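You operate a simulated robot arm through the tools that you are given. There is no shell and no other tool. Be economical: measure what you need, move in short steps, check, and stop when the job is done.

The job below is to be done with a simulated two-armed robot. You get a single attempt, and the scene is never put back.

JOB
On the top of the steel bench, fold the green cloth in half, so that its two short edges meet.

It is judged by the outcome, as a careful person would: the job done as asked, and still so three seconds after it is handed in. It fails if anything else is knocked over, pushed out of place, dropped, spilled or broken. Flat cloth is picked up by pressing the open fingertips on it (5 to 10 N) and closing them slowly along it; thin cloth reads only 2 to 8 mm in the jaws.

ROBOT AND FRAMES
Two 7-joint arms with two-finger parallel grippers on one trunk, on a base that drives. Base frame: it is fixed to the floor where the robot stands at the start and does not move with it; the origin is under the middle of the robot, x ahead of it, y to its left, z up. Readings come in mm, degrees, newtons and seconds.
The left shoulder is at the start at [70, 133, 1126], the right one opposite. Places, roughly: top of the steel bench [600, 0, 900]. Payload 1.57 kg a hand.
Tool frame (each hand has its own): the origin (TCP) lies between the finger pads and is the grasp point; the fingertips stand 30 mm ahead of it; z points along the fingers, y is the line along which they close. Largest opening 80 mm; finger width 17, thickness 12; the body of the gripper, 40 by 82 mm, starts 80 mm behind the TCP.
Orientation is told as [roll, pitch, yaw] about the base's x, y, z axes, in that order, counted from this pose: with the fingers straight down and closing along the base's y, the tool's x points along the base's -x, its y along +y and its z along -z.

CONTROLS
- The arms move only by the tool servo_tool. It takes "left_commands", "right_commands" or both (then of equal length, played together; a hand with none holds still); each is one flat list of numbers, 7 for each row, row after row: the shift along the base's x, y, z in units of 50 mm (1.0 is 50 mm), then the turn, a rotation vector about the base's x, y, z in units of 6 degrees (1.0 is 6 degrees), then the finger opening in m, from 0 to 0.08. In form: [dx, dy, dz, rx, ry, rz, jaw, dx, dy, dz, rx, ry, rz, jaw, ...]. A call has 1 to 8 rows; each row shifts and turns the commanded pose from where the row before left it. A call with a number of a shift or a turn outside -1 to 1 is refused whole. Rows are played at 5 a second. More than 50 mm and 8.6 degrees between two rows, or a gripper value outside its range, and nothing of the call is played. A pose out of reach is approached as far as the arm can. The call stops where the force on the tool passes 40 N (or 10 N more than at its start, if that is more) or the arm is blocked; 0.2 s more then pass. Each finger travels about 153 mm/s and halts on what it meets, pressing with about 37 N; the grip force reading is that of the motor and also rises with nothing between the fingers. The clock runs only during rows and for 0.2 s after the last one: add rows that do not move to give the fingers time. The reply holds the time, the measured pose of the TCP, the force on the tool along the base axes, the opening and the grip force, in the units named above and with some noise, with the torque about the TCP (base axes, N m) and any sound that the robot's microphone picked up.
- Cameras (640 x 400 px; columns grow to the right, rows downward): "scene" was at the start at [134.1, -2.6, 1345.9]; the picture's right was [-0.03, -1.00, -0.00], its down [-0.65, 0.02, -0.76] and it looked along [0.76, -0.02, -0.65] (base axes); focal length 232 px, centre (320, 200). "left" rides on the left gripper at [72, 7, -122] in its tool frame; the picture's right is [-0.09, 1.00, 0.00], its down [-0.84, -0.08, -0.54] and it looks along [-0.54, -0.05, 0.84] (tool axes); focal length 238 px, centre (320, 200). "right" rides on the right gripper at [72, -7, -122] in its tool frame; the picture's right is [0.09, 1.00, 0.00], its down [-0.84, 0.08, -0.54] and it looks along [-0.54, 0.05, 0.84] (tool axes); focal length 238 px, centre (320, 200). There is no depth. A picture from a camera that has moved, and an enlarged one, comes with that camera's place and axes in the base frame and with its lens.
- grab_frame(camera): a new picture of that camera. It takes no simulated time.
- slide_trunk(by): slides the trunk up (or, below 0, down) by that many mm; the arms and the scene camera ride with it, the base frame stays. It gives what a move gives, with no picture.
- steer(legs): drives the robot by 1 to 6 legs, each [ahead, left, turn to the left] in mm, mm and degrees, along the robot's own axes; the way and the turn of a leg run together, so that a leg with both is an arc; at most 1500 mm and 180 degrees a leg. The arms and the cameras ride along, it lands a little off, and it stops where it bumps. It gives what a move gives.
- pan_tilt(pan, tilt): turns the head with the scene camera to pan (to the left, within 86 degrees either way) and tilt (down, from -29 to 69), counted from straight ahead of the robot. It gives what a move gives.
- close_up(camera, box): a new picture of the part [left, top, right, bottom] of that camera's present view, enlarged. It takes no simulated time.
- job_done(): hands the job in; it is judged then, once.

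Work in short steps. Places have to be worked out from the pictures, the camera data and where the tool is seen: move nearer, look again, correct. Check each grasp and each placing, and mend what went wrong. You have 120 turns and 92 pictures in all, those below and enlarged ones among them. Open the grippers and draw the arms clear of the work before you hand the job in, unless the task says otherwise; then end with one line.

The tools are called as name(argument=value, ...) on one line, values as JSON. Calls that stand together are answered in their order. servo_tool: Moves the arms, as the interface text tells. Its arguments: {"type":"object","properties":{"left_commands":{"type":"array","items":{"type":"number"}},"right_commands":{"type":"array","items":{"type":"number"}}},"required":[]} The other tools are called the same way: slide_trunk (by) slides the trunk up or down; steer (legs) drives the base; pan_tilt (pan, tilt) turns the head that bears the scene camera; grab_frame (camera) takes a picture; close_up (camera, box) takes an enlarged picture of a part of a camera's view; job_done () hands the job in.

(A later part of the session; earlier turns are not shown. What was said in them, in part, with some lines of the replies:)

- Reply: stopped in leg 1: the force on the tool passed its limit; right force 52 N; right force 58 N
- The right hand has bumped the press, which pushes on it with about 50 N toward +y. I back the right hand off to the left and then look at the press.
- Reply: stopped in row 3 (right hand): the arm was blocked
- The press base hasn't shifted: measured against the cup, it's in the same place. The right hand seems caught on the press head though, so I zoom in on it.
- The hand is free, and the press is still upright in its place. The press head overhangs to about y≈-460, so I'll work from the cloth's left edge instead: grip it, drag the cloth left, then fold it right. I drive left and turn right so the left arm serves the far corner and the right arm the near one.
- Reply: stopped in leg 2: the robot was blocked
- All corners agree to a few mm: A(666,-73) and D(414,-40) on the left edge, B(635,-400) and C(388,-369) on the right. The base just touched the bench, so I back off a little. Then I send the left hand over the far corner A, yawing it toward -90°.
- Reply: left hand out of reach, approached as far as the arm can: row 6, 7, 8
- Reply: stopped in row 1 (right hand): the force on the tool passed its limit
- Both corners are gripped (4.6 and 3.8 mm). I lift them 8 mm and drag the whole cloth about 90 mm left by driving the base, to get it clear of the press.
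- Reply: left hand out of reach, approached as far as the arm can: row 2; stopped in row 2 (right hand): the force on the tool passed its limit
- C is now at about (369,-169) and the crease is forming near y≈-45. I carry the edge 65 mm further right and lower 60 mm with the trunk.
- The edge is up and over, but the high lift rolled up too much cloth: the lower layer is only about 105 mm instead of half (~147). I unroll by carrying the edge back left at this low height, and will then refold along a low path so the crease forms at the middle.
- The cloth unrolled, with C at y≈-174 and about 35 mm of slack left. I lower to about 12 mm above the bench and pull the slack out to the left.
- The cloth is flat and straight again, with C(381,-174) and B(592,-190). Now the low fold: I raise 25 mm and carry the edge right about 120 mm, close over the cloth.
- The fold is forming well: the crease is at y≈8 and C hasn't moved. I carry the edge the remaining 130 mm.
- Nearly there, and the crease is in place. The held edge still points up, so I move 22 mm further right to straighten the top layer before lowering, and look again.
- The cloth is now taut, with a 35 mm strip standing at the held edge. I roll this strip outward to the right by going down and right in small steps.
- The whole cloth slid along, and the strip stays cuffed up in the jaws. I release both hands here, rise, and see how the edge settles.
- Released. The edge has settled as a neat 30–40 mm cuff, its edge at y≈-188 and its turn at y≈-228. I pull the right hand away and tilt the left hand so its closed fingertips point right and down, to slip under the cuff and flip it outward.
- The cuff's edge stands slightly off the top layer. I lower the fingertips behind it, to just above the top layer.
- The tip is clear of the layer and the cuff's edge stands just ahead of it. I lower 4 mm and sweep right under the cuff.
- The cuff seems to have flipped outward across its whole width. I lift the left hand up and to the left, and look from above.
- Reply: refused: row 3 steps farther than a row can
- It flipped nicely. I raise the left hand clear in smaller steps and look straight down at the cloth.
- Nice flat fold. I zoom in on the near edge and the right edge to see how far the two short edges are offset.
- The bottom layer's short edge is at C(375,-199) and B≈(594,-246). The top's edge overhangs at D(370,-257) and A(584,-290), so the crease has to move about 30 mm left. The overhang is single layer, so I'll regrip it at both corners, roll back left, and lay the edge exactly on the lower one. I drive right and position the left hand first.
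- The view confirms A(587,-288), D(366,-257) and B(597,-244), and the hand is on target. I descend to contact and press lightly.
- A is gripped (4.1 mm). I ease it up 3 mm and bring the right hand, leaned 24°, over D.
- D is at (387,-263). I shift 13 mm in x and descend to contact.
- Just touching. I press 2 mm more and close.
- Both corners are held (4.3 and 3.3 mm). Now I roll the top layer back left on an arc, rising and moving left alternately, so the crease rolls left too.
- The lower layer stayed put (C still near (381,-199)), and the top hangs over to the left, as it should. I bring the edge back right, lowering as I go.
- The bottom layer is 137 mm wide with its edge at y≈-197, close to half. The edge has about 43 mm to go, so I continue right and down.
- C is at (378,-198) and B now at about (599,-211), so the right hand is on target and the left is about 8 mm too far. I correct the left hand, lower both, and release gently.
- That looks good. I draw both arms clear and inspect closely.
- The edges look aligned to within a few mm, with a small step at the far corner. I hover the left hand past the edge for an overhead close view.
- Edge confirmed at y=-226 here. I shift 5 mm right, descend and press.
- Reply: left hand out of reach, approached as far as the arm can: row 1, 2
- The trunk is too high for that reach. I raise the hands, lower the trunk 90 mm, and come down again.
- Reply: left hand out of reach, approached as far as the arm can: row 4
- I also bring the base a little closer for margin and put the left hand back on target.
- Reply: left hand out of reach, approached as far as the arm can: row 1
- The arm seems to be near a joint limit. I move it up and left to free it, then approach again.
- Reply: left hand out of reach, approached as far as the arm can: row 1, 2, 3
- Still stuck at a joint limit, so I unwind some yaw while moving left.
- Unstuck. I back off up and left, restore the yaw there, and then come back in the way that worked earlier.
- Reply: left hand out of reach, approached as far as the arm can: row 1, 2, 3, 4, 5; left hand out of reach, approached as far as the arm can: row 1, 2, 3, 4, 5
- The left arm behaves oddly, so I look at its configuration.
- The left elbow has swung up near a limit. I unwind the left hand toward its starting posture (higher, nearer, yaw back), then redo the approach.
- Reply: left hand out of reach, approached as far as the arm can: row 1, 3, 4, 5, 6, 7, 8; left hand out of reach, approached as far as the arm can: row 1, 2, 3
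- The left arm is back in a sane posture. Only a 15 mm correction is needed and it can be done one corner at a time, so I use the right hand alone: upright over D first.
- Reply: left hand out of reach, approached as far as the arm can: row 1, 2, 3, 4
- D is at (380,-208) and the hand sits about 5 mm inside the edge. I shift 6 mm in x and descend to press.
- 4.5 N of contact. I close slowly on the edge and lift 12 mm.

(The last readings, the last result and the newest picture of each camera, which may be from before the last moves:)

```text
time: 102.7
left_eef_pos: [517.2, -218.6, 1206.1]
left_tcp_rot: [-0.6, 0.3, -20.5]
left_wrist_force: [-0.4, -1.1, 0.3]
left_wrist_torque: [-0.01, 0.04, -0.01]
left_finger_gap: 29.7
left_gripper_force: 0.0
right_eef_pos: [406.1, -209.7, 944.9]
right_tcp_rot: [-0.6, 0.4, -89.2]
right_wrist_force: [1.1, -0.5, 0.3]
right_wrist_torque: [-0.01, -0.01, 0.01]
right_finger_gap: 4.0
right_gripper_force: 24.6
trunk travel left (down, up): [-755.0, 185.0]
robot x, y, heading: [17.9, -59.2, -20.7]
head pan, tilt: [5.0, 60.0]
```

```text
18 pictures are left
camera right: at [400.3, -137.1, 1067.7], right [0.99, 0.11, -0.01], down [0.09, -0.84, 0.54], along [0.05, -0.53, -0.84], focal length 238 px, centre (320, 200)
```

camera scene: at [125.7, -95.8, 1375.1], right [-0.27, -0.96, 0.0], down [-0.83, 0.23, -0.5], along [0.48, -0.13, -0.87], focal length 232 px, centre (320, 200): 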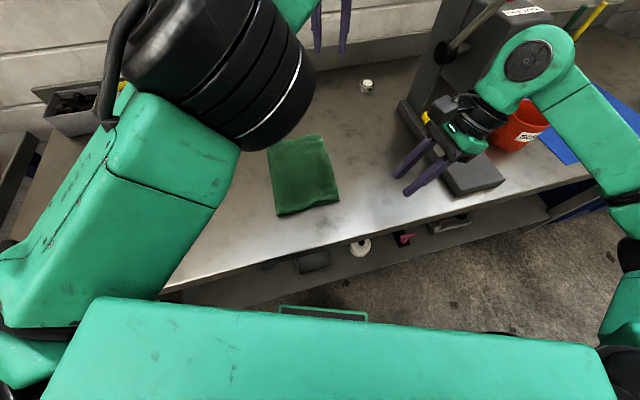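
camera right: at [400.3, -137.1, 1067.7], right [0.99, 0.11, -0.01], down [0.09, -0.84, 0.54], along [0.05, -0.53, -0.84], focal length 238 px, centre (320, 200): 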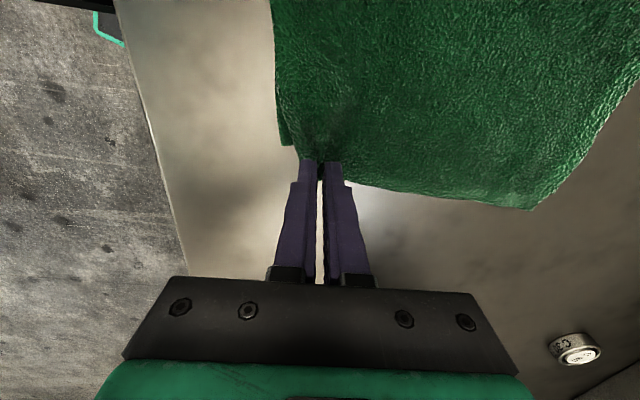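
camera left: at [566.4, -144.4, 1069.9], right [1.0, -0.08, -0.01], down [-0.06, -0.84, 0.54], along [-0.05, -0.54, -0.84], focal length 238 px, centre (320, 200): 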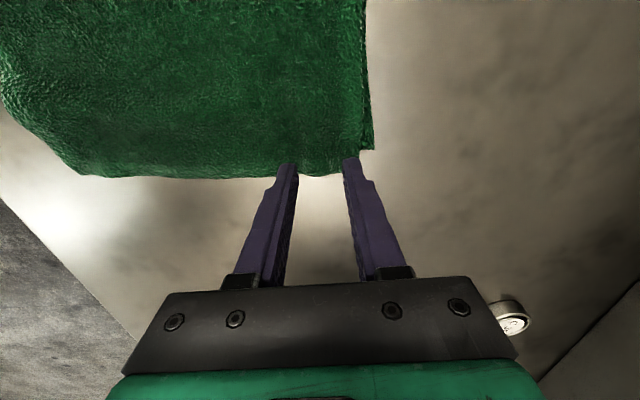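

Only the top layer is held (4 mm), and C is visible below at (379,-198). I lift it over to the left and lay it back with a net shift of 14 mm left, then release.

servo_tool(right_commands=[0, 0.3, 0.4, 0, 0, 0, 0, 0, 0.4, 0.3, 0, 0, 0, 0, 0, 0.4, 0, 0, 0, 0, 0, 0, -0.3, -0.2, 0, 0, 0, 0, 0, -0.3, -0.3, 0, 0, 0, 0, 0, -0.22, -0.3, 0, 0, 0, 0, 0, 0, -0.06, 0, 0, 0, 0, 0, 0, 0, 0, 0, 0, 0])

servo_tool(right_commands=[0, 0, 0, 0, 0, 0, 0.008, 0, 0, 0, 0, 0, 0, 0.016, 0, 0, 0, 0, 0, 0, 0.024, 0, 0, 0.2, 0, 0, 0, 0.026, 0, 0, 0.4, 0, 0, 0, 0.026, 0, 0, 0.6, 0, 0, 0, 0.026, 0, 0, 0.6, 0, 0, 0, 0.026])

grab_frame(camera="right")

```text
time: 104.5
left_eef_pos: [516.4, -217.8, 1205.5]
left_tcp_rot: [-0.6, 0.3, -20.5]
left_wrist_force: [-0.5, 0.2, 0.1]
left_wrist_torque: [0.01, 0.03, 0.02]
left_finger_gap: 30.0
left_gripper_force: 0.2
right_eef_pos: [404.7, -194.6, 939.3]
right_tcp_rot: [-0.5, 0.4, -89.2]
right_wrist_force: [0.3, 0.1, 2.8]
right_wrist_torque: [0.03, 0.0, -0.04]
right_finger_gap: 4.0
right_gripper_force: 24.8
trunk travel left (down, up): [-755.0, 185.0]
robot x, y, heading: [16.4, -62.8, -20.6]
head pan, tilt: [5.0, 60.0]
```

```text
time: 106.1
left_eef_pos: [516.0, -218.3, 1206.8]
left_tcp_rot: [-0.5, 0.3, -20.6]
left_wrist_force: [-1.7, -0.2, -0.3]
left_wrist_torque: [0.03, -0.02, -0.03]
left_finger_gap: 29.9
left_gripper_force: 0.0
right_eef_pos: [406.6, -193.9, 1029.2]
right_tcp_rot: [-0.6, 0.4, -89.2]
right_wrist_force: [0.0, -0.1, -0.4]
right_wrist_torque: [0.0, 0.04, -0.01]
right_finger_gap: 26.1
right_gripper_force: 0.0
trunk travel left (down, up): [-755.0, 185.0]
robot x, y, heading: [16.7, -63.2, -20.3]
head pan, tilt: [5.0, 60.0]
```

```text
17 pictures are left
camera right: at [399.9, -121.2, 1151.4], right [0.99, 0.11, -0.01], down [0.09, -0.84, 0.54], along [0.05, -0.53, -0.84], focal length 238 px, centre (320, 200)
```

right: 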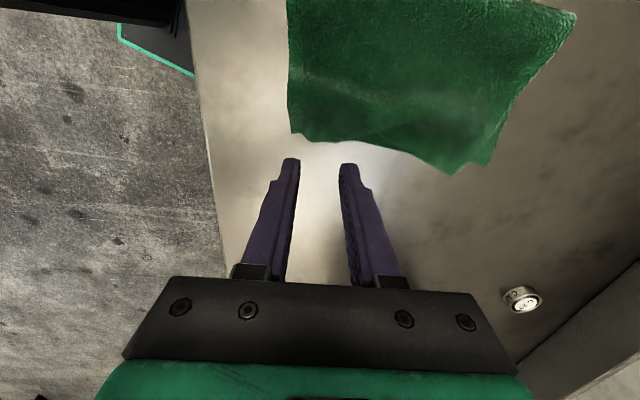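

The near corner is now aligned. The far top corner A lies at about (561,-226), while its mate B is at (594,-201), so A needs to move about (+33,+24). I bring the base slightly forward and the right hand over A.

steer(legs=[[15, 6, 0]])

servo_tool(right_commands=[0.44, -0.09, 0, 0, 0, 0, 0.03, 0.44, -0.09, -0.2, 0, 0, 0, 0.03, 0.44, -0.09, -0.4, 0, 0, 0, 0.03, 0.44, -0.09, -0.4, 0, 0, 0, 0.03, 0.44, -0.09, -0.3, 0, 0, 0, 0.03, 0, 0, -0.2, 0, 0, 0, 0.03, 0, 0, 0, 0, 0, 0, 0.03])

grab_frame(camera="right")

```text
time: 106.9
left_eef_pos: [527.6, -216.9, 1207.1]
left_tcp_rot: [-0.5, 0.1, -20.5]
left_wrist_force: [0.1, 0.1, 0.8]
left_wrist_torque: [0.0, -0.05, -0.01]
left_finger_gap: 30.0
left_gripper_force: 0.0
right_eef_pos: [418.8, -193.8, 1030.1]
right_tcp_rot: [-0.4, 0.4, -89.1]
right_wrist_force: [-0.3, 0.2, 0.6]
right_wrist_torque: [0.0, 0.0, 0.02]
right_finger_gap: 26.1
right_gripper_force: 0.0
trunk travel left (down, up): [-755.0, 185.0]
robot x, y, heading: [32.0, -62.2, -20.4]
head pan, tilt: [5.0, 60.0]
```

```text
time: 107.5
left_eef_pos: [537.3, -216.0, 1205.9]
left_tcp_rot: [-0.7, -0.6, -19.7]
left_wrist_force: [2.5, 1.1, 1.0]
left_wrist_torque: [-0.03, 0.03, 0.01]
left_finger_gap: 28.1
left_gripper_force: 0.0
right_eef_pos: [463.3, -199.9, 1021.9]
right_tcp_rot: [-0.1, 0.4, -88.4]
right_wrist_force: [0.3, 1.1, 0.2]
right_wrist_torque: [0.0, -0.04, -0.02]
right_finger_gap: 30.0
right_gripper_force: 0.1
trunk travel left (down, up): [-755.0, 185.0]
robot x, y, heading: [33.5, -60.0, -20.6]
head pan, tilt: [5.0, 60.0]
stopped in row 3 (left hand): the force on the tool passed its limit (the readings are from after the stop); the commanded pose is now the measured one
```

```text
16 pictures are left
camera right: at [454.9, -126.7, 1144.5], right [0.99, 0.12, 0.0], down [0.1, -0.84, 0.54], along [0.06, -0.53, -0.84], focal length 238 px, centre (320, 200)
```

right: 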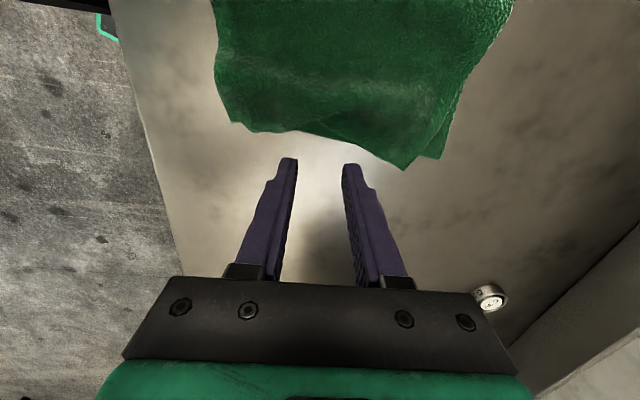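

The left hand, hovering above, was touched by the right wrist. I move the left hand away up and to the left first.

servo_tool(right_commands=[-0.2, 0, -0.1, 0, 0, 0, 0.03, 0, 0, 0, 0, 0, 0, 0.03])

servo_tool(left_commands=[0.1, 0.5, 0.2, 0, 0, 0.8, 0.03, 0.1, 0.6, 0.2, 0, 0, 0.8, 0.03, 0.1, 0.7, 0.2, 0, 0, 0.8, 0.03, 0, 0.7, 0, 0, 0, 0.8, 0.03, 0, 0.7, 0, 0, 0, 0.8, 0.03])

```text
time: 108.1
left_eef_pos: [537.2, -217.3, 1206.0]
left_tcp_rot: [-0.7, -0.6, -19.9]
left_wrist_force: [0.1, 1.1, -0.4]
left_wrist_torque: [0.0, 0.0, -0.01]
left_finger_gap: 30.1
left_gripper_force: 0.0
right_eef_pos: [453.9, -198.3, 1017.0]
right_tcp_rot: [0.0, 0.4, -88.4]
right_wrist_force: [-0.1, 0.3, 0.6]
right_wrist_torque: [0.0, 0.0, 0.02]
right_finger_gap: 30.0
right_gripper_force: 0.0
trunk travel left (down, up): [-755.0, 185.0]
robot x, y, heading: [31.2, -60.3, -20.3]
head pan, tilt: [5.0, 60.0]
```

```text
time: 109.3
left_eef_pos: [541.9, -204.9, 1213.7]
left_tcp_rot: [-0.8, -0.6, 4.2]
left_wrist_force: [0.6, 0.3, 0.0]
left_wrist_torque: [-0.03, 0.03, 0.04]
left_finger_gap: 29.9
left_gripper_force: 0.0
left hand out of reach, approached as far as the arm can: row 1, 2, 3, 4, 5
right_eef_pos: [455.4, -199.3, 1017.8]
right_tcp_rot: [-0.1, 0.4, -88.4]
right_wrist_force: [-0.2, 0.9, -0.3]
right_wrist_torque: [-0.04, -0.01, -0.01]
right_finger_gap: 29.9
right_gripper_force: 0.1
trunk travel left (down, up): [-755.0, 185.0]
robot x, y, heading: [33.7, -58.9, -20.4]
head pan, tilt: [5.0, 60.0]
```

The left arm still resists moving left. I test which way it moves freely: straight up, with a little tilt.

servo_tool(left_commands=[0, 0, 0.6, 0, 0, 0, 0.03, 0, 0, 0.6, 0, 0, 0, 0.03, 0, 0, 0.6, 0, 0, 0, 0.03, 0, 0, 0, 0, 0, 0, 0.03])

servo_tool(left_commands=[-0.4, 0, 0, 0, 0.8, 0, 0.03, -0.4, 0, 0, 0, 0.8, 0, 0.03, -0.4, 0, 0, 0, 0.8, 0, 0.03, 0, 0, 0, 0, 0, 0, 0.03])

```text
time: 110.1
left_eef_pos: [517.3, -198.0, 1263.3]
left_tcp_rot: [-0.6, -1.3, 4.5]
left_wrist_force: [2.8, 0.7, 0.5]
left_wrist_torque: [-0.04, -0.06, 0.05]
left_finger_gap: 30.1
left_gripper_force: 0.0
left hand out of reach, approached as far as the arm can: row 1, 2, 3
right_eef_pos: [453.7, -195.7, 1025.3]
right_tcp_rot: [0.9, 0.6, -87.9]
right_wrist_force: [-0.7, 0.6, -0.7]
right_wrist_torque: [0.0, -0.05, 0.01]
right_finger_gap: 30.0
right_gripper_force: 0.0
trunk travel left (down, up): [-755.0, 185.0]
robot x, y, heading: [32.6, -60.0, -20.3]
head pan, tilt: [5.0, 60.0]
stopped in row 4 (left hand): the force on the tool passed its limit (the readings are from after the stop); the commanded pose is now the measured one
```

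```text
time: 110.5
left_eef_pos: [516.6, -196.7, 1263.4]
left_tcp_rot: [-0.6, -0.2, 5.8]
left_wrist_force: [6.7, -0.6, -0.6]
left_wrist_torque: [-0.03, -0.2, 0.22]
left_finger_gap: 31.3
left_gripper_force: 1.1
right_eef_pos: [455.0, -194.5, 1023.9]
right_tcp_rot: [1.0, 0.7, -87.4]
right_wrist_force: [0.1, -0.3, -0.2]
right_wrist_torque: [0.01, -0.03, 0.01]
right_finger_gap: 29.9
right_gripper_force: 0.1
trunk travel left (down, up): [-755.0, 185.0]
robot x, y, heading: [30.3, -57.2, -20.3]
head pan, tilt: [5.0, 60.0]
stopped in row 1 (left hand): the force on the tool passed its limit (the readings are from after the stop); the commanded pose is now the measured one
```

The left fingers are catching on the right wrist. I retreat the right hand toward the robot and to the right, then look.

servo_tool(right_commands=[-0.3, -0.3, 0, 0, 0, 0, 0.03, -0.5, -0.5, 0, 0, 0, 0, 0.03, -0.5, -0.5, 0, 0, 0, 0, 0.03, -0.5, -0.5, 0, 0, 0, 0, 0.03])

pan_tilt(pan=15, tilt=40)

grab_frame(camera="scene")

```text
time: 111.5
left_eef_pos: [513.6, -197.2, 1264.0]
left_tcp_rot: [-0.6, -0.1, 5.7]
left_wrist_force: [-0.3, -0.5, -0.4]
left_wrist_torque: [0.06, -0.03, 0.03]
left_finger_gap: 29.8
left_gripper_force: 0.0
right_eef_pos: [362.5, -288.0, 1023.6]
right_tcp_rot: [1.1, 0.7, -87.7]
right_wrist_force: [0.5, 0.5, -1.7]
right_wrist_torque: [-0.01, -0.02, -0.01]
right_finger_gap: 29.8
right_gripper_force: 0.0
trunk travel left (down, up): [-755.0, 185.0]
robot x, y, heading: [27.7, -57.9, -20.4]
head pan, tilt: [5.0, 60.0]
```

```text
time: 112.3
left_eef_pos: [516.5, -195.8, 1263.3]
left_tcp_rot: [-0.8, -0.1, 5.6]
left_wrist_force: [1.1, -0.9, 0.5]
left_wrist_torque: [0.02, 0.01, -0.02]
left_finger_gap: 30.0
left_gripper_force: 0.0
right_eef_pos: [364.6, -286.8, 1024.8]
right_tcp_rot: [1.0, 0.7, -87.6]
right_wrist_force: [-1.3, -0.9, 0.9]
right_wrist_torque: [-0.01, 0.03, -0.01]
right_finger_gap: 30.2
right_gripper_force: 0.0
trunk travel left (down, up): [-755.0, 185.0]
robot x, y, heading: [30.1, -58.4, -20.7]
head pan, tilt: [15.0, 40.0]
```

```text
15 pictures are left
camera scene: at [162.1, -85.5, 1401.7], right [-0.1, -1.0, 0.0], down [-0.64, 0.06, -0.77], along [0.76, -0.07, -0.64], focal length 232 px, centre (320, 200)
```

scene: 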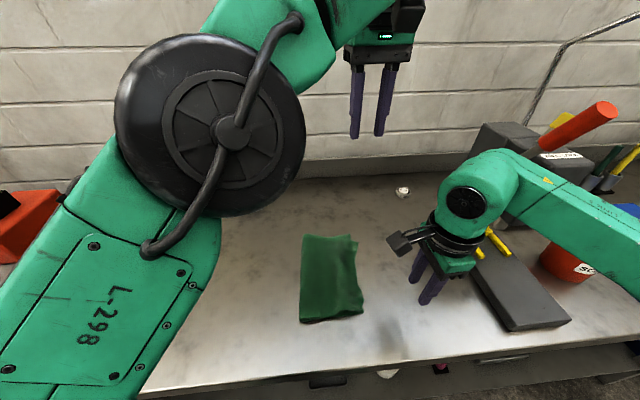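

Now clear of each other. I try drawing the left hand back toward the robot and left.

servo_tool(left_commands=[-0.5, 0, 0, 0, 0, 0, 0.03, -0.5, 0, 0, 0, 0, 0, 0.03, -0.3, 0.4, 0, 0, 0, 0, 0.03, 0, 0.6, 0, 0, 0, 0, 0.03, 0, 0.6, 0, 0, 0, 0, 0.03, 0, 0.6, 0, 0, 0, 0, 0.03])

```text
time: 113.7
left_eef_pos: [451.1, -85.2, 1265.0]
left_tcp_rot: [-0.6, -0.2, 5.6]
left_wrist_force: [0.0, 0.2, -0.8]
left_wrist_torque: [0.0, 0.01, -0.02]
left_finger_gap: 29.8
left_gripper_force: 0.0
right_eef_pos: [364.5, -285.5, 1024.1]
right_tcp_rot: [1.0, 0.6, -87.6]
right_wrist_force: [0.0, 0.2, -0.5]
right_wrist_torque: [-0.07, -0.01, 0.02]
right_finger_gap: 29.8
right_gripper_force: 0.1
trunk travel left (down, up): [-755.0, 185.0]
robot x, y, heading: [28.6, -58.9, -20.8]
head pan, tilt: [15.0, 40.0]
```

The left arm moves freely again. I park it further left and bring the right hand over A.

servo_tool(left_commands=[0, 0.8, 0, 0, 0, 0, 0.03, 0, 0.8, 0, 0, 0, 0, 0.03, 0, 0.8, 0, 0, 0, 0, 0.03, 0, 0, 0, 0, 0, 0, 0.03])

servo_tool(right_commands=[0.5, 0.2, 0, -0.2, -0.1, -0.3, 0.03, 0.5, 0.2, 0, 0, 0, 0, 0.03, 0.5, 0.2, 0, 0, 0, 0, 0.03, 0.5, 0.2, -0.3, 0, 0, 0, 0.03, 0.5, 0.2, -0.4, 0, 0, 0, 0.03, 0.5, 0.2, -0.4, 0, 0, 0, 0.03, 0.4, 0.2, -0.3, 0, 0, 0, 0.03, 0, 0, 0, 0, 0, 0, 0.03])

grab_frame(camera="right")

```text
time: 114.7
left_eef_pos: [451.0, 32.2, 1263.3]
left_tcp_rot: [-0.6, -0.1, 5.7]
left_wrist_force: [0.5, 0.6, 0.1]
left_wrist_torque: [0.01, -0.02, -0.03]
left_finger_gap: 30.0
left_gripper_force: 0.1
right_eef_pos: [363.8, -288.3, 1023.8]
right_tcp_rot: [1.0, 0.6, -87.6]
right_wrist_force: [0.5, -0.4, 0.5]
right_wrist_torque: [0.02, 0.02, 0.01]
right_finger_gap: 29.9
right_gripper_force: 0.0
trunk travel left (down, up): [-755.0, 185.0]
robot x, y, heading: [30.2, -61.4, -20.6]
head pan, tilt: [15.0, 40.0]
```

```text
time: 116.5
left_eef_pos: [449.9, 31.8, 1263.3]
left_tcp_rot: [-0.6, -0.1, 5.7]
left_wrist_force: [0.1, -0.4, 0.0]
left_wrist_torque: [0.0, -0.02, -0.01]
left_finger_gap: 29.8
left_gripper_force: 0.0
right_eef_pos: [533.2, -214.6, 954.2]
right_tcp_rot: [1.6, -0.6, -89.4]
right_wrist_force: [0.6, -0.9, -0.6]
right_wrist_torque: [0.03, -0.02, 0.01]
right_finger_gap: 29.9
right_gripper_force: 0.0
trunk travel left (down, up): [-755.0, 185.0]
robot x, y, heading: [31.8, -58.3, -20.3]
head pan, tilt: [15.0, 40.0]
```

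```text
14 pictures are left
camera right: at [522.7, -139.5, 1075.3], right [0.99, 0.1, 0.03], down [0.07, -0.83, 0.55], along [0.08, -0.55, -0.83], focal length 238 px, centre (320, 200)
```

right: 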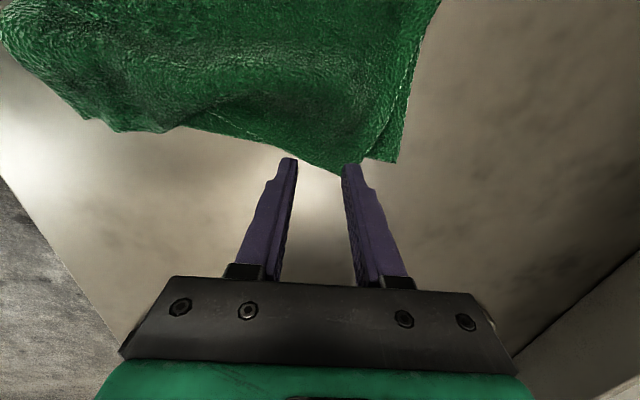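

The A corner is at about (551,-227) and a bit skewed, and B is at (596,-212). The jaws are well placed over A's tip, so I descend and press.

servo_tool(right_commands=[0, -0.02, -0.2, 0, 0, 0, 0.03, 0, 0, -0.14, 0, 0, 0, 0.03, 0, 0, -0.04, 0, 0, 0, 0.03, 0, 0, 0, 0, 0, 0, 0.03])

```text
time: 117.5
left_eef_pos: [450.1, 32.0, 1264.5]
left_tcp_rot: [-0.6, -0.1, 5.8]
left_wrist_force: [-0.3, -0.2, 0.0]
left_wrist_torque: [0.02, -0.02, -0.02]
left_finger_gap: 30.3
left_gripper_force: 0.1
right_eef_pos: [534.5, -214.7, 936.5]
right_tcp_rot: [1.6, -0.5, -89.4]
right_wrist_force: [1.0, 1.4, 5.0]
right_wrist_torque: [0.04, 0.01, -0.01]
right_finger_gap: 29.7
right_gripper_force: 0.1
trunk travel left (down, up): [-755.0, 185.0]
robot x, y, heading: [28.7, -60.3, -20.4]
head pan, tilt: [15.0, 40.0]
```

servo_tool(right_commands=[0, 0, -0.02, 0, 0, 0, 0.025, 0, 0, 0, 0, 0, 0, 0.02, 0, 0, 0, 0, 0, 0, 0.015, 0, 0, 0, 0, 0, 0, 0.01, 0, 0, 0, 0, 0, 0, 0.005, 0, 0, 0, 0, 0, 0, 0, 0, 0, 0.15, 0, 0, 0, 0, 0, 0, 0.15, 0, 0, 0, 0])

grab_frame(camera="right")

```text
time: 119.3
left_eef_pos: [450.1, 31.9, 1263.5]
left_tcp_rot: [-0.7, -0.2, 5.7]
left_wrist_force: [-0.7, 0.5, -0.1]
left_wrist_torque: [0.01, -0.04, 0.01]
left_finger_gap: 30.1
left_gripper_force: 0.1
right_eef_pos: [533.9, -216.4, 950.3]
right_tcp_rot: [1.4, -0.5, -89.3]
right_wrist_force: [0.0, -0.6, 0.6]
right_wrist_torque: [-0.03, -0.03, 0.01]
right_finger_gap: 3.6
right_gripper_force: 24.8
trunk travel left (down, up): [-755.0, 185.0]
robot x, y, heading: [29.1, -60.4, -20.5]
head pan, tilt: [15.0, 40.0]
```

```text
13 pictures are left
camera right: at [523.1, -141.2, 1070.9], right [0.99, 0.1, 0.03], down [0.07, -0.83, 0.55], along [0.08, -0.55, -0.83], focal length 238 px, centre (320, 200)
```

right: 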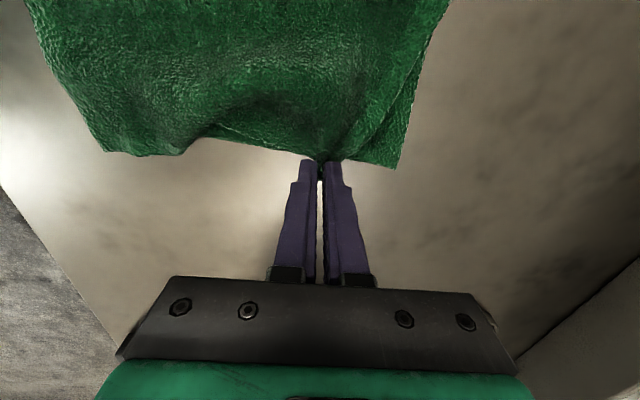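

A is held (single layer, 3.6 mm). I lift it and carry it over with a net shift of (+41,+16), to lie on B.

servo_tool(right_commands=[0.2, 0.4, 0.4, 0, 0, 0, 0, 0.2, 0.4, 0.3, 0, 0, 0, 0, 0.2, 0.1, 0, 0, 0, 0, 0, 0.22, -0.2, -0.2, 0, 0, 0, 0, 0, -0.2, -0.3, 0, 0, 0, 0, 0, -0.18, -0.2, 0, 0, 0, 0, 0, 0, 0, 0, 0, 0, 0])

grab_frame(camera="right")

```text
time: 120.9
left_eef_pos: [450.7, 32.8, 1262.7]
left_tcp_rot: [-0.7, -0.1, 5.6]
left_wrist_force: [-0.2, 0.4, -0.4]
left_wrist_torque: [-0.02, 0.04, 0.01]
left_finger_gap: 29.8
left_gripper_force: 0.3
right_eef_pos: [562.5, -199.0, 951.5]
right_tcp_rot: [1.6, -0.5, -89.4]
right_wrist_force: [-0.2, 1.4, -0.5]
right_wrist_torque: [-0.06, 0.01, 0.0]
right_finger_gap: 3.8
right_gripper_force: 24.3
right hand out of reach, approached as far as the arm can: row 3, 4
trunk travel left (down, up): [-755.0, 185.0]
robot x, y, heading: [34.4, -59.1, -20.5]
head pan, tilt: [15.0, 40.0]
```

```text
12 pictures are left
camera right: at [551.7, -123.4, 1072.4], right [0.99, 0.1, 0.03], down [0.07, -0.83, 0.55], along [0.08, -0.55, -0.83], focal length 238 px, centre (320, 200)
```

right: 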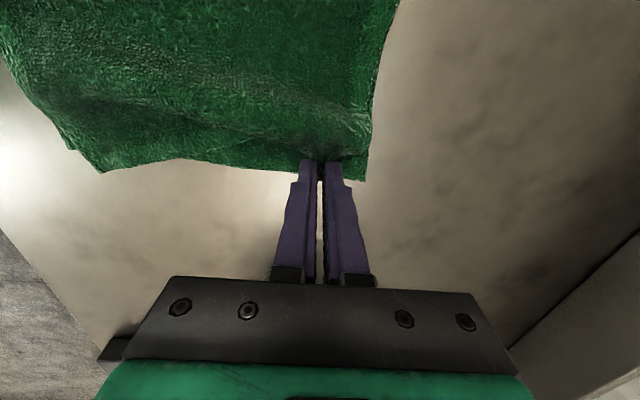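

The hand is 13 mm short of the target because of reach. I lift it a little and turn the base 8° left, which brings the right shoulder forward. Then I'll carry the corner to its place.

servo_tool(right_commands=[0, 0, 0.5, 0, 0, 0, 0, 0, 0, 0, 0, 0, 0, 0])

steer(legs=[[0, 0, 8]])

```text
time: 121.5
left_eef_pos: [450.2, 32.5, 1263.1]
left_tcp_rot: [-0.7, -0.1, 5.7]
left_wrist_force: [-0.1, -0.6, -0.1]
left_wrist_torque: [-0.02, -0.01, 0.0]
left_finger_gap: 30.0
left_gripper_force: 0.0
right_eef_pos: [561.8, -199.5, 976.3]
right_tcp_rot: [1.6, -0.4, -89.4]
right_wrist_force: [0.1, 0.8, 0.5]
right_wrist_torque: [-0.04, 0.0, -0.03]
right_finger_gap: 3.7
right_gripper_force: 24.7
trunk travel left (down, up): [-755.0, 185.0]
robot x, y, heading: [29.0, -57.1, -20.5]
head pan, tilt: [15.0, 40.0]
```

```text
time: 122.5
left_eef_pos: [433.7, 89.2, 1263.1]
left_tcp_rot: [-0.5, -0.1, 13.6]
left_wrist_force: [0.1, 0.2, 0.2]
left_wrist_torque: [0.0, 0.0, 0.03]
left_finger_gap: 29.9
left_gripper_force: 0.0
right_eef_pos: [576.5, -124.2, 974.8]
right_tcp_rot: [1.7, -0.4, -81.4]
right_wrist_force: [0.9, -0.4, 0.0]
right_wrist_torque: [0.04, 0.01, -0.09]
right_finger_gap: 3.5
right_gripper_force: 24.0
trunk travel left (down, up): [-755.0, 185.0]
robot x, y, heading: [31.6, -60.4, -12.3]
head pan, tilt: [15.0, 40.0]
```

servo_tool(right_commands=[0, -0.4, 0, 0, 0, -0.7, 0, 0, -0.4, -0.1, 0, 0, -0.6, 0, 0, -0.4, -0.15, 0, 0, 0, 0, 0.04, -0.3, -0.2, 0, 0, 0, 0, 0, 0, -0.15, 0, 0, 0, 0, 0, 0, 0, 0, 0, 0, 0])

grab_frame(camera="right")

```text
time: 123.9
left_eef_pos: [432.5, 89.7, 1264.6]
left_tcp_rot: [-0.7, -0.1, 13.7]
left_wrist_force: [0.0, -0.5, 0.3]
left_wrist_torque: [-0.01, 0.01, 0.06]
left_finger_gap: 29.9
left_gripper_force: 0.1
right_eef_pos: [578.2, -199.8, 947.0]
right_tcp_rot: [1.6, -0.5, -89.1]
right_wrist_force: [-0.1, -0.2, 0.3]
right_wrist_torque: [-0.02, -0.01, 0.07]
right_finger_gap: 3.8
right_gripper_force: 24.9
trunk travel left (down, up): [-755.0, 185.0]
robot x, y, heading: [29.6, -60.4, -12.6]
head pan, tilt: [15.0, 40.0]
```

```text
11 pictures are left
camera right: at [567.2, -124.7, 1067.3], right [0.99, 0.11, 0.03], down [0.07, -0.83, 0.55], along [0.08, -0.55, -0.83], focal length 238 px, centre (320, 200)
```

right: 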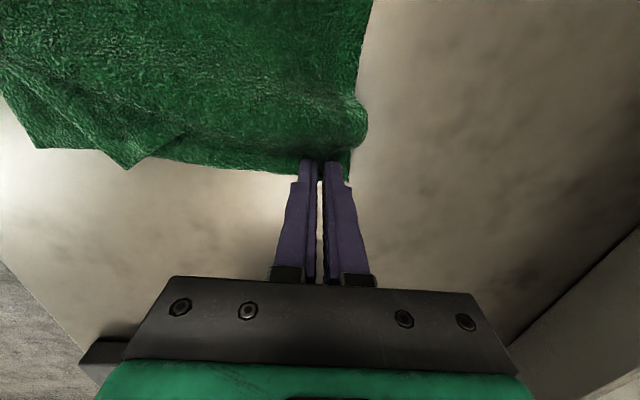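

The near top corner D got pulled toward +x because the top edge carries some gathered ripple. A is now in place, so I set it down and release it, then regrip D and stretch the edge back to C.

servo_tool(right_commands=[-0.06, 0, -0.16, 0, 0, 0, 0, 0, 0, 0, 0, 0, 0, 0.01, 0, 0, 0, 0, 0, 0, 0.02, 0, 0, 0, 0, 0, 0, 0.028, 0, 0, 0.3, 0, 0, 0, 0.028, -0.1, 0, 0.6, 0, 0, 0, 0.028, -0.5, 0, 0.6, 0, 0, 0, 0.028, -0.6, 0, 0.4, 0, 0, 0, 0.028])

servo_tool(right_commands=[-0.6, -0.1, 0, 0, 0, 0, 0.03, -0.6, -0.1, 0, 0, 0, 0, 0.03, -0.2, -0.2, 0, 0, 0, 0, 0.03, 0, 0, 0, 0, 0, 0, 0.03])

grab_frame(camera="right")

```text
time: 125.7
left_eef_pos: [431.6, 88.9, 1264.6]
left_tcp_rot: [-0.6, -0.2, 13.8]
left_wrist_force: [-0.6, 0.0, -0.1]
left_wrist_torque: [0.02, -0.02, 0.0]
left_finger_gap: 30.0
left_gripper_force: 0.0
right_eef_pos: [513.6, -199.2, 1034.7]
right_tcp_rot: [1.6, -0.4, -89.3]
right_wrist_force: [0.5, -0.8, -0.5]
right_wrist_torque: [0.04, -0.03, 0.02]
right_finger_gap: 28.0
right_gripper_force: 0.0
trunk travel left (down, up): [-755.0, 185.0]
robot x, y, heading: [33.0, -58.1, -12.6]
head pan, tilt: [15.0, 40.0]
```

```text
time: 126.7
left_eef_pos: [434.8, 89.4, 1264.0]
left_tcp_rot: [-0.6, 0.0, 13.7]
left_wrist_force: [-0.2, 0.2, 0.0]
left_wrist_torque: [-0.01, -0.01, -0.01]
left_finger_gap: 30.0
left_gripper_force: 0.1
right_eef_pos: [444.9, -217.9, 1032.2]
right_tcp_rot: [1.6, -0.5, -89.3]
right_wrist_force: [0.3, -0.5, -0.1]
right_wrist_torque: [0.04, 0.01, 0.02]
right_finger_gap: 30.4
right_gripper_force: 0.1
trunk travel left (down, up): [-755.0, 185.0]
robot x, y, heading: [33.2, -60.1, -12.3]
head pan, tilt: [15.0, 40.0]
```

```text
10 pictures are left
camera right: at [433.7, -144.0, 1154.4], right [0.99, 0.11, 0.03], down [0.07, -0.83, 0.55], along [0.08, -0.55, -0.83], focal length 238 px, centre (320, 200)
```

right: 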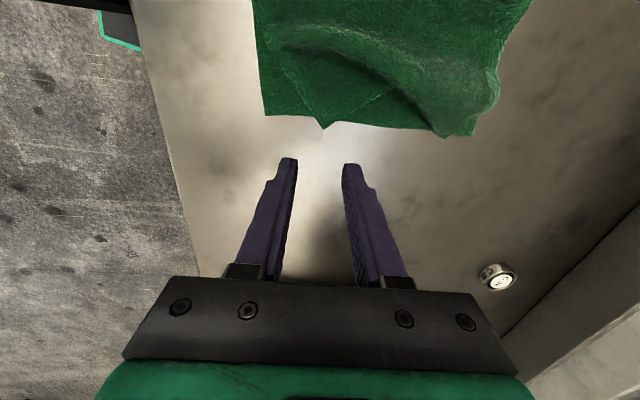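

The ripple is clear now: D is at (453,-217) and must go to C(392,-209). I regrip at D's tip with a small opening and stretch it out.

servo_tool(right_commands=[0.15, 0.17, -0.4, 0, 0, 0, 0.016, 0.15, 0.17, -0.5, 0, 0, 0, 0.016, 0, 0, -0.5, 0, 0, 0, 0.016, 0, 0, -0.4, 0, 0, 0, 0.016, 0, 0, -0.1, 0, 0, 0, 0.016, 0, 0, 0, 0, 0, 0, 0.016])

```text
time: 128.1
left_eef_pos: [433.2, 89.0, 1263.5]
left_tcp_rot: [-0.6, -0.1, 13.8]
left_wrist_force: [-0.2, 1.1, 0.1]
left_wrist_torque: [0.04, -0.01, 0.01]
left_finger_gap: 30.2
left_gripper_force: 0.1
right_eef_pos: [459.9, -200.6, 937.4]
right_tcp_rot: [1.5, -0.5, -89.1]
right_wrist_force: [-0.3, 0.1, 2.0]
right_wrist_torque: [0.0, -0.01, 0.03]
right_finger_gap: 16.1
right_gripper_force: 0.0
trunk travel left (down, up): [-755.0, 185.0]
robot x, y, heading: [33.5, -61.8, -12.4]
head pan, tilt: [15.0, 40.0]
```

Light contact. I press 1.5 mm more, close slowly, and lift.

servo_tool(right_commands=[0, 0, -0.03, 0, 0, 0, 0.016, 0, 0, 0, 0, 0, 0, 0.012, 0, 0, 0, 0, 0, 0, 0.008, 0, 0, 0, 0, 0, 0, 0.004, 0, 0, 0, 0, 0, 0, 0, 0, 0, 0, 0, 0, 0, 0, 0, 0, 0.2, 0, 0, 0, 0, 0, 0, 0.2, 0, 0, 0, 0])

grab_frame(camera="right")

```text
time: 129.9
left_eef_pos: [433.0, 89.6, 1264.1]
left_tcp_rot: [-0.7, 0.0, 13.7]
left_wrist_force: [-0.2, -0.3, 0.0]
left_wrist_torque: [-0.02, 0.04, 0.0]
left_finger_gap: 30.3
left_gripper_force: 0.0
right_eef_pos: [460.0, -201.5, 956.3]
right_tcp_rot: [1.5, -0.5, -89.3]
right_wrist_force: [0.0, -0.2, -0.3]
right_wrist_torque: [0.0, -0.01, -0.02]
right_finger_gap: 2.0
right_gripper_force: 23.7
trunk travel left (down, up): [-755.0, 185.0]
robot x, y, heading: [32.1, -59.8, -12.3]
head pan, tilt: [15.0, 40.0]
```

```text
9 pictures are left
camera right: at [449.5, -126.2, 1077.1], right [0.99, 0.11, 0.03], down [0.07, -0.83, 0.55], along [0.08, -0.55, -0.83], focal length 238 px, centre (320, 200)
```

right: 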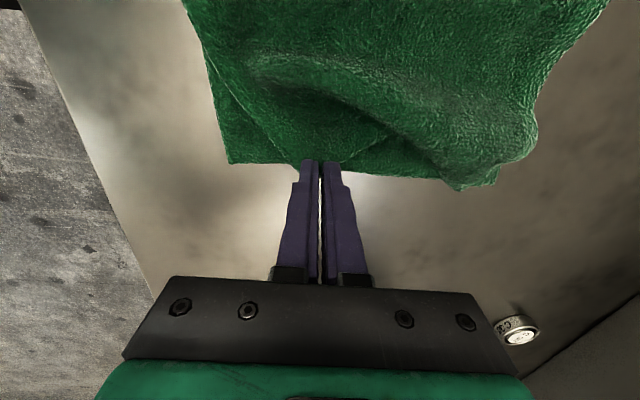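

Single layer held (2 mm) and the lower layer lies undisturbed, with C at (392,-212). I pull D by (-60,+3) toward C.

servo_tool(right_commands=[-0.3, 0.06, 0, 0, 0, 0, 0, -0.3, 0, 0, 0, 0, 0, 0, -0.3, 0, 0, 0, 0, 0, 0, -0.3, 0, -0.1, 0, 0, 0, 0, 0, 0, 0, 0, 0, 0, 0])

grab_frame(camera="right")

```text
time: 131.1
left_eef_pos: [433.7, 89.0, 1262.2]
left_tcp_rot: [-0.5, -0.1, 13.8]
left_wrist_force: [-0.9, 0.2, 0.0]
left_wrist_torque: [0.04, 0.01, 0.0]
left_finger_gap: 30.0
left_gripper_force: 0.0
right_eef_pos: [401.7, -198.3, 950.9]
right_tcp_rot: [1.6, -0.5, -89.1]
right_wrist_force: [-0.4, 0.2, -0.1]
right_wrist_torque: [-0.02, -0.01, 0.0]
right_finger_gap: 2.3
right_gripper_force: 22.9
trunk travel left (down, up): [-755.0, 185.0]
robot x, y, heading: [31.8, -59.8, -12.5]
head pan, tilt: [15.0, 40.0]
```

```text
8 pictures are left
camera right: at [391.1, -124.0, 1072.0], right [0.99, 0.11, 0.03], down [0.07, -0.83, 0.55], along [0.08, -0.55, -0.83], focal length 238 px, centre (320, 200)
```

right: 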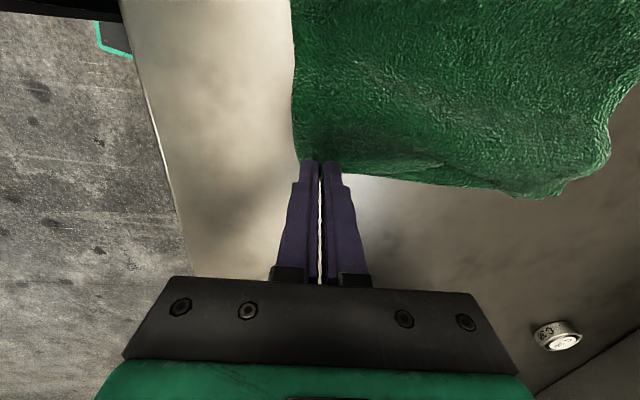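

D now lies over C and the ripple is gone. I pull 4 mm more, set it down, release, and rise.

servo_tool(right_commands=[-0.08, 0, -0.14, 0, 0, 0, 0, 0, 0, -0.14, 0, 0, 0, 0, 0, 0, 0, 0, 0, 0, 0.008, 0, 0, 0, 0, 0, 0, 0.018, 0, 0, 0, 0, 0, 0, 0.026, 0, 0, 0.4, 0, 0, 0, 0.026, 0, 0, 0.7, 0, 0, 0, 0.026, 0, 0, 0.7, 0, 0, 0, 0.026])

servo_tool(right_commands=[-0.4, -0.4, 0, 0, 0, 0, 0.03, -0.6, -0.6, 0, 0, 0, 0, 0.03, -0.4, -0.6, 0, 0, 0, 0, 0.03, 0, -0.4, 0, 0, 0, 0, 0.03])

pan_tilt(pan=0, tilt=60)

close_up(camera="scene", box=[250, 90, 390, 210])

```text
time: 132.9
left_eef_pos: [433.4, 89.3, 1263.6]
left_tcp_rot: [-0.7, -0.1, 13.7]
left_wrist_force: [-0.1, -0.5, 0.1]
left_wrist_torque: [0.0, -0.03, -0.04]
left_finger_gap: 30.0
left_gripper_force: 0.0
right_eef_pos: [396.8, -198.2, 1027.3]
right_tcp_rot: [1.6, -0.5, -89.2]
right_wrist_force: [0.3, 0.5, -0.2]
right_wrist_torque: [-0.01, 0.0, -0.01]
right_finger_gap: 25.7
right_gripper_force: 0.0
trunk travel left (down, up): [-755.0, 185.0]
robot x, y, heading: [27.4, -57.7, -12.6]
head pan, tilt: [15.0, 40.0]
```

```text
time: 133.9
left_eef_pos: [434.3, 88.8, 1263.8]
left_tcp_rot: [-0.6, -0.2, 13.8]
left_wrist_force: [-0.4, -0.2, -0.6]
left_wrist_torque: [-0.02, 0.0, -0.01]
left_finger_gap: 29.9
left_gripper_force: 0.1
right_eef_pos: [326.4, -300.2, 1027.9]
right_tcp_rot: [1.6, -0.5, -89.2]
right_wrist_force: [0.0, -0.5, -0.8]
right_wrist_torque: [0.0, -0.01, 0.01]
right_finger_gap: 30.2
right_gripper_force: 0.1
trunk travel left (down, up): [-755.0, 185.0]
robot x, y, heading: [32.1, -58.5, -12.3]
head pan, tilt: [15.0, 40.0]
```

```text
time: 134.7
left_eef_pos: [434.1, 90.1, 1263.4]
left_tcp_rot: [-0.7, -0.1, 13.6]
left_wrist_force: [0.1, -0.1, 0.0]
left_wrist_torque: [-0.01, -0.05, -0.01]
left_finger_gap: 30.0
left_gripper_force: 0.1
right_eef_pos: [325.9, -298.3, 1027.8]
right_tcp_rot: [1.6, -0.5, -89.2]
right_wrist_force: [0.3, -0.5, -0.4]
right_wrist_torque: [-0.02, -0.01, 0.0]
right_finger_gap: 29.8
right_gripper_force: 0.1
trunk travel left (down, up): [-755.0, 185.0]
robot x, y, heading: [36.1, -57.3, -12.7]
head pan, tilt: [0.0, 60.0]
```

```text
3.33 times, centred on (320, 150) of scene
camera zoom: at [144.4, -85.1, 1375.1], right [-0.22, -0.98, 0.0], down [-0.85, 0.19, -0.5], along [0.49, -0.11, -0.87], focal length 773 px, centre (320, 367)
```

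zoom: 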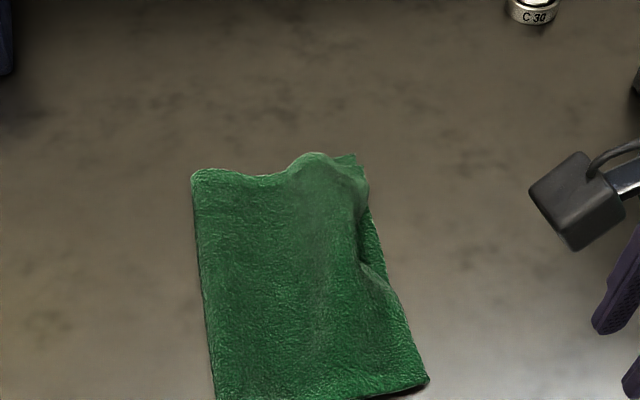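

The near part is neat; the far top corner is still rumpled. I zoom in on it.

close_up(camera="scene", box=[300, 115, 350, 160])

```text
8.89 times, centred on (325, 138) of scene
camera zoom: at [144.4, -85.1, 1375.1], right [-0.22, -0.98, 0.0], down [-0.85, 0.19, -0.5], along [0.49, -0.11, -0.87], focal length 2062 px, centre (276, 756)
```

zoom: 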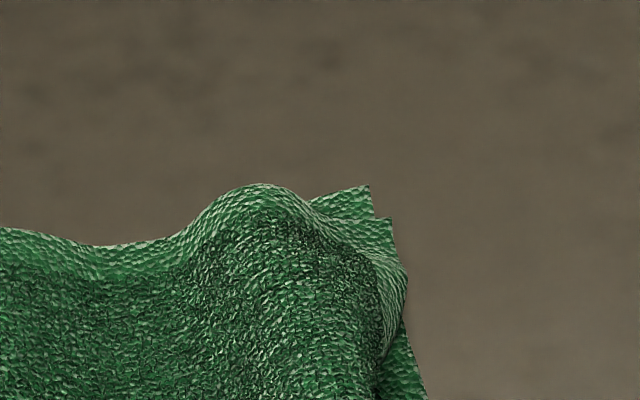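

A lies within about 12 mm of B, with a hump left in the top layer because the far end of the crease is about 7 mm short. I sweep the hump gently left toward the crease with spread fingertips just above the cloth.

servo_tool(right_commands=[0.6, 0.2, 0, 0, 0, 0, 0.03, 0.64, 0.22, 0, 0, 0, 0, 0.03, 0.64, 0.25, 0, 0, 0, 0, 0.03, 0.64, 0.25, 0, 0, 0, 0, 0.03, 0.64, 0.25, 0, 0, 0, 0, 0.03, 0.64, 0.25, 0, 0, 0, 0, 0.03, 0.64, 0.25, 0, 0, 0, 0, 0.03, 0.55, 0.25, 0, 0, 0, 0, 0.03])

servo_tool(right_commands=[0, 0, -0.6, 0, 0, 0, 0.03, 0, 0, -0.6, 0, 0, 0, 0.03, 0, 0, -0.46, 0, 0, 0, 0.03, 0, 0, -0.1, 0, 0, 0, 0.03, 0, 0, 0, 0, 0, 0, 0.03])

```text
time: 136.5
left_eef_pos: [434.5, 92.1, 1262.3]
left_tcp_rot: [-0.7, 0.0, 13.7]
left_wrist_force: [0.1, 0.3, -0.6]
left_wrist_torque: [-0.04, -0.02, 0.01]
left_finger_gap: 30.1
left_gripper_force: 0.0
right_eef_pos: [576.5, -201.9, 1027.4]
right_tcp_rot: [1.6, -0.7, -89.1]
right_wrist_force: [-0.3, -0.4, -1.0]
right_wrist_torque: [-0.03, -0.03, -0.02]
right_finger_gap: 30.1
right_gripper_force: 0.1
trunk travel left (down, up): [-755.0, 185.0]
robot x, y, heading: [30.3, -58.3, -12.6]
head pan, tilt: [0.0, 60.0]
```

```text
time: 137.7
left_eef_pos: [433.3, 89.8, 1263.9]
left_tcp_rot: [-0.7, 0.0, 13.7]
left_wrist_force: [-0.2, 0.7, -0.7]
left_wrist_torque: [-0.01, 0.01, -0.01]
left_finger_gap: 29.8
left_gripper_force: 0.1
right_eef_pos: [578.5, -203.5, 941.4]
right_tcp_rot: [1.6, -0.5, -89.1]
right_wrist_force: [-0.3, -0.1, 0.0]
right_wrist_torque: [-0.04, -0.01, 0.01]
right_finger_gap: 29.8
right_gripper_force: 0.0
trunk travel left (down, up): [-755.0, 185.0]
robot x, y, heading: [29.9, -61.5, -12.6]
head pan, tilt: [0.0, 60.0]
```

Tips are about 4 mm above the layers. I sweep left to the crease, then rise and look.

servo_tool(right_commands=[0, 0.1, -0.06, 0, 0, 0, 0.03, 0, 0.4, 0, 0, 0, 0, 0.03, 0, 0.4, 0, 0, 0, 0, 0.03, 0, 0.4, 0, 0, 0, 0, 0.03, 0, 0.4, 0, 0, 0, 0, 0.03, 0, 0.3, 0, 0, 0, 0, 0.03, 0, 0, 0.6, 0, 0, 0, 0.03, 0, 0, 0.8, 0, 0, 0, 0.03])

servo_tool(right_commands=[-0.6, -0.4, 0.4, 0, 0, 0, 0.03, -0.7, -0.5, 0, 0, 0, 0, 0.03, -0.7, -0.5, 0, 0, 0, 0, 0.03, -0.7, -0.5, 0, 0, 0, 0, 0.03, -0.7, -0.6, 0, 0, 0, 0, 0.03, -0.7, -0.6, 0, 0, 0, 0, 0.03, -0.5, -0.6, 0, 0, 0, 0, 0.03])

close_up(camera="scene", box=[270, 100, 360, 190])

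```text
time: 139.5
left_eef_pos: [432.1, 89.9, 1263.4]
left_tcp_rot: [-0.7, -0.1, 13.7]
left_wrist_force: [0.2, -0.4, 0.9]
left_wrist_torque: [0.0, -0.03, -0.02]
left_finger_gap: 29.9
left_gripper_force: 0.2
right_eef_pos: [575.1, -110.1, 1010.8]
right_tcp_rot: [1.6, -0.6, -89.2]
right_wrist_force: [-0.6, -0.4, 0.9]
right_wrist_torque: [0.03, -0.04, 0.01]
right_finger_gap: 29.9
right_gripper_force: 0.0
right hand out of reach, approached as far as the arm can: row 6
trunk travel left (down, up): [-755.0, 185.0]
robot x, y, heading: [29.5, -59.5, -12.3]
head pan, tilt: [0.0, 60.0]
```

```text
time: 141.1
left_eef_pos: [432.7, 89.0, 1263.8]
left_tcp_rot: [-0.6, -0.1, 13.7]
left_wrist_force: [0.2, 0.4, 0.2]
left_wrist_torque: [-0.01, -0.01, 0.05]
left_finger_gap: 30.2
left_gripper_force: 0.0
right_eef_pos: [575.8, -110.8, 1009.9]
right_tcp_rot: [1.6, -0.5, -89.2]
right_wrist_force: [0.0, -0.1, 0.7]
right_wrist_torque: [-0.04, 0.02, 0.04]
right_finger_gap: 30.1
right_gripper_force: 0.0
right hand out of reach, approached as far as the arm can: row 1, 2, 3, 4, 5, 6, 7
trunk travel left (down, up): [-755.0, 185.0]
robot x, y, heading: [32.6, -59.3, -12.5]
head pan, tilt: [0.0, 60.0]
```

```text
4.44 times, centred on (315, 145) of scene
camera zoom: at [144.4, -85.2, 1375.1], right [-0.22, -0.98, 0.0], down [-0.85, 0.19, -0.5], along [0.49, -0.11, -0.87], focal length 1031 px, centre (342, 444)
```

zoom: 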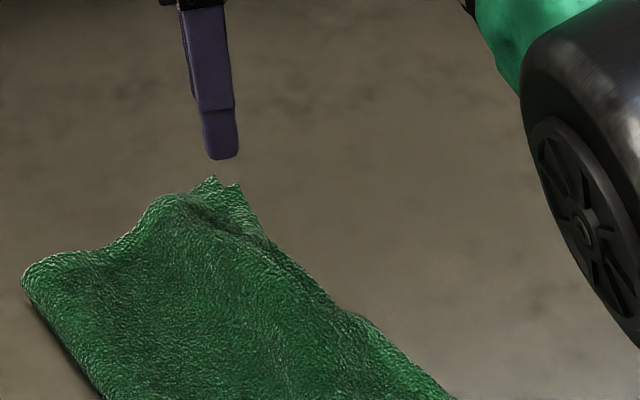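

The far corners now sit together and the hump is much smaller. The right arm is at a joint limit, so I unwind its yaw while rising, away from the cloth.

servo_tool(right_commands=[0, 0, 0.3, 0, 0, 1, 0.03, 0, 0, 0.4, 0, 0, 1, 0.03, 0, 0, 0.4, 0, 0, 1, 0.03, 0, 0, 0.4, 0, 0, 1, 0.03, -0.2, -0.2, 0.4, 0, 0, 1, 0.03, -0.3, -0.3, 0.4, 0, 0, 1, 0.03, -0.3, -0.3, 0.4, 0, 0, 1, 0.03, -0.3, -0.3, 0.3, 0, 0, 1, 0.03])

servo_tool(right_commands=[-0.4, -0.4, 0.2, 0, 0, 1, 0.03, -0.5, -0.5, 0.1, 0, 0, 1, 0.03, -0.5, -0.5, 0, 0, 0, 1, 0.03, -0.5, -0.6, 0, 0, 0, 0.6, 0.03, -0.4, -0.6, 0, 0, 0, 0, 0.03, 0, -0.5, 0, 0, 0, 0, 0.03])

```text
time: 142.9
left_eef_pos: [433.5, 87.8, 1262.9]
left_tcp_rot: [-0.6, 0.0, 13.6]
left_wrist_force: [-0.1, 0.6, -0.4]
left_wrist_torque: [0.01, -0.03, -0.01]
left_finger_gap: 29.9
left_gripper_force: 0.1
right_eef_pos: [508.8, -167.7, 1156.2]
right_tcp_rot: [1.5, -0.5, -41.1]
right_wrist_force: [-0.1, -0.6, 0.6]
right_wrist_torque: [-0.04, -0.03, -0.01]
right_finger_gap: 30.2
right_gripper_force: 0.2
right hand out of reach, approached as far as the arm can: row 2, 4
trunk travel left (down, up): [-755.0, 185.0]
robot x, y, heading: [31.5, -59.0, -12.6]
head pan, tilt: [0.0, 60.0]
```

```text
time: 144.3
left_eef_pos: [433.1, 88.4, 1263.0]
left_tcp_rot: [-0.6, -0.1, 13.7]
left_wrist_force: [1.1, 0.4, 0.0]
left_wrist_torque: [0.01, -0.02, 0.0]
left_finger_gap: 30.0
left_gripper_force: 0.0
right_eef_pos: [394.4, -321.1, 1172.2]
right_tcp_rot: [1.6, -0.4, -19.6]
right_wrist_force: [0.8, -0.2, -0.1]
right_wrist_torque: [0.02, -0.03, 0.02]
right_finger_gap: 30.2
right_gripper_force: 0.0
trunk travel left (down, up): [-755.0, 185.0]
robot x, y, heading: [33.0, -60.3, -12.5]
head pan, tilt: [0.0, 60.0]
```

Both arms are free and clear. I look at the whole folded cloth.

close_up(camera="scene", box=[240, 100, 380, 220])

```text
3.33 times, centred on (310, 160) of scene
camera zoom: at [144.4, -86.0, 1375.0], right [-0.22, -0.98, 0.0], down [-0.85, 0.19, -0.5], along [0.49, -0.11, -0.87], focal length 773 px, centre (353, 333)
```

zoom: 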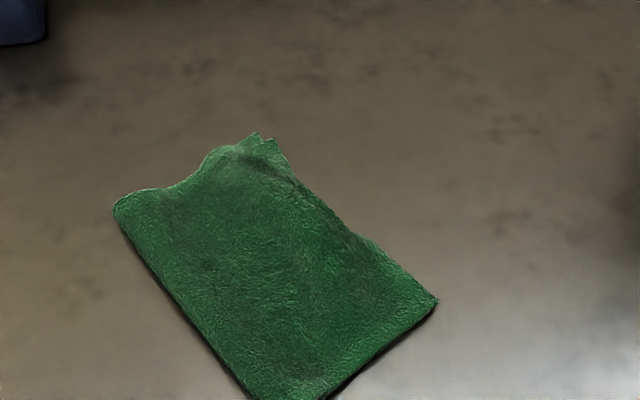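

The cloth slid and turned a little but is folded in half. I check the edge alignment once more in close view.

close_up(camera="scene", box=[285, 125, 345, 180])

```text
7.27 times, centred on (315, 152) of scene
camera zoom: at [144.4, -86.0, 1375.0], right [-0.22, -0.98, 0.0], down [-0.85, 0.19, -0.5], along [0.49, -0.11, -0.87], focal length 1687 px, centre (356, 546)
```

zoom: 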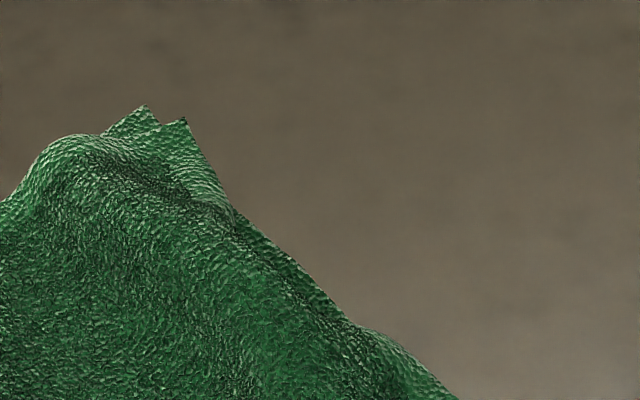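

The corners meet within about 10–15 mm and the long edge is flush. I open the grippers fully and make one last check of the whole scene.

servo_tool(left_commands=[0, 0, 0, 0, 0, 0, 0.07, 0, 0, 0, 0, 0, 0, 0.08], right_commands=[-0.4, -0.2, 0, 0, 0, 0, 0.07, -0.4, -0.2, 0, 0, 0, 0, 0.08])

pan_tilt(pan=-10, tilt=48)

grab_frame(camera="scene")

```text
time: 144.9
left_eef_pos: [432.3, 89.9, 1263.7]
left_tcp_rot: [-0.6, -0.2, 13.7]
left_wrist_force: [-0.5, 0.7, -0.3]
left_wrist_torque: [0.0, 0.0, 0.01]
left_finger_gap: 80.0
left_gripper_force: 0.0
right_eef_pos: [352.5, -341.3, 1172.2]
right_tcp_rot: [1.6, -0.6, -19.7]
right_wrist_force: [-0.3, 0.8, -1.4]
right_wrist_torque: [0.0, 0.0, -0.04]
right_finger_gap: 79.9
right_gripper_force: 0.1
trunk travel left (down, up): [-755.0, 185.0]
robot x, y, heading: [29.2, -59.1, -12.5]
head pan, tilt: [0.0, 60.0]
```

```text
time: 145.7
left_eef_pos: [433.7, 89.9, 1262.6]
left_tcp_rot: [-0.6, -0.1, 13.7]
left_wrist_force: [-0.3, 1.7, 0.2]
left_wrist_torque: [0.0, -0.02, 0.0]
left_finger_gap: 80.0
left_gripper_force: 0.0
right_eef_pos: [353.3, -340.7, 1171.0]
right_tcp_rot: [1.6, -0.5, -19.6]
right_wrist_force: [0.5, -0.8, 0.4]
right_wrist_torque: [-0.03, 0.01, 0.03]
right_finger_gap: 79.9
right_gripper_force: 0.0
trunk travel left (down, up): [-755.0, 185.0]
robot x, y, heading: [31.8, -63.1, -12.6]
head pan, tilt: [-10.0, 48.0]
```

```text
2 pictures are left
camera scene: at [152.2, -100.9, 1390.3], right [-0.38, -0.92, 0.0], down [-0.69, 0.28, -0.67], along [0.62, -0.26, -0.74], focal length 232 px, centre (320, 200)
```

scene: 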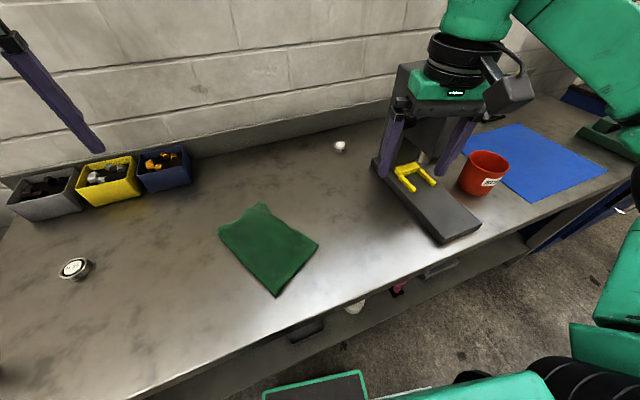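

The cloth lies folded in half on the bench, everything else stands where it was, the arms are clear and both grippers are open. I hand it in.

job_done()

```text
The job is handed in.
```

The green cloth is folded in half on the steel bench; its short edges meet to within about 10–15 mm at the far corner, where it is a little rumpled, and it lies turned from its starting angle. The right hand bumped the press once early on, and in the pictures nothing had moved.
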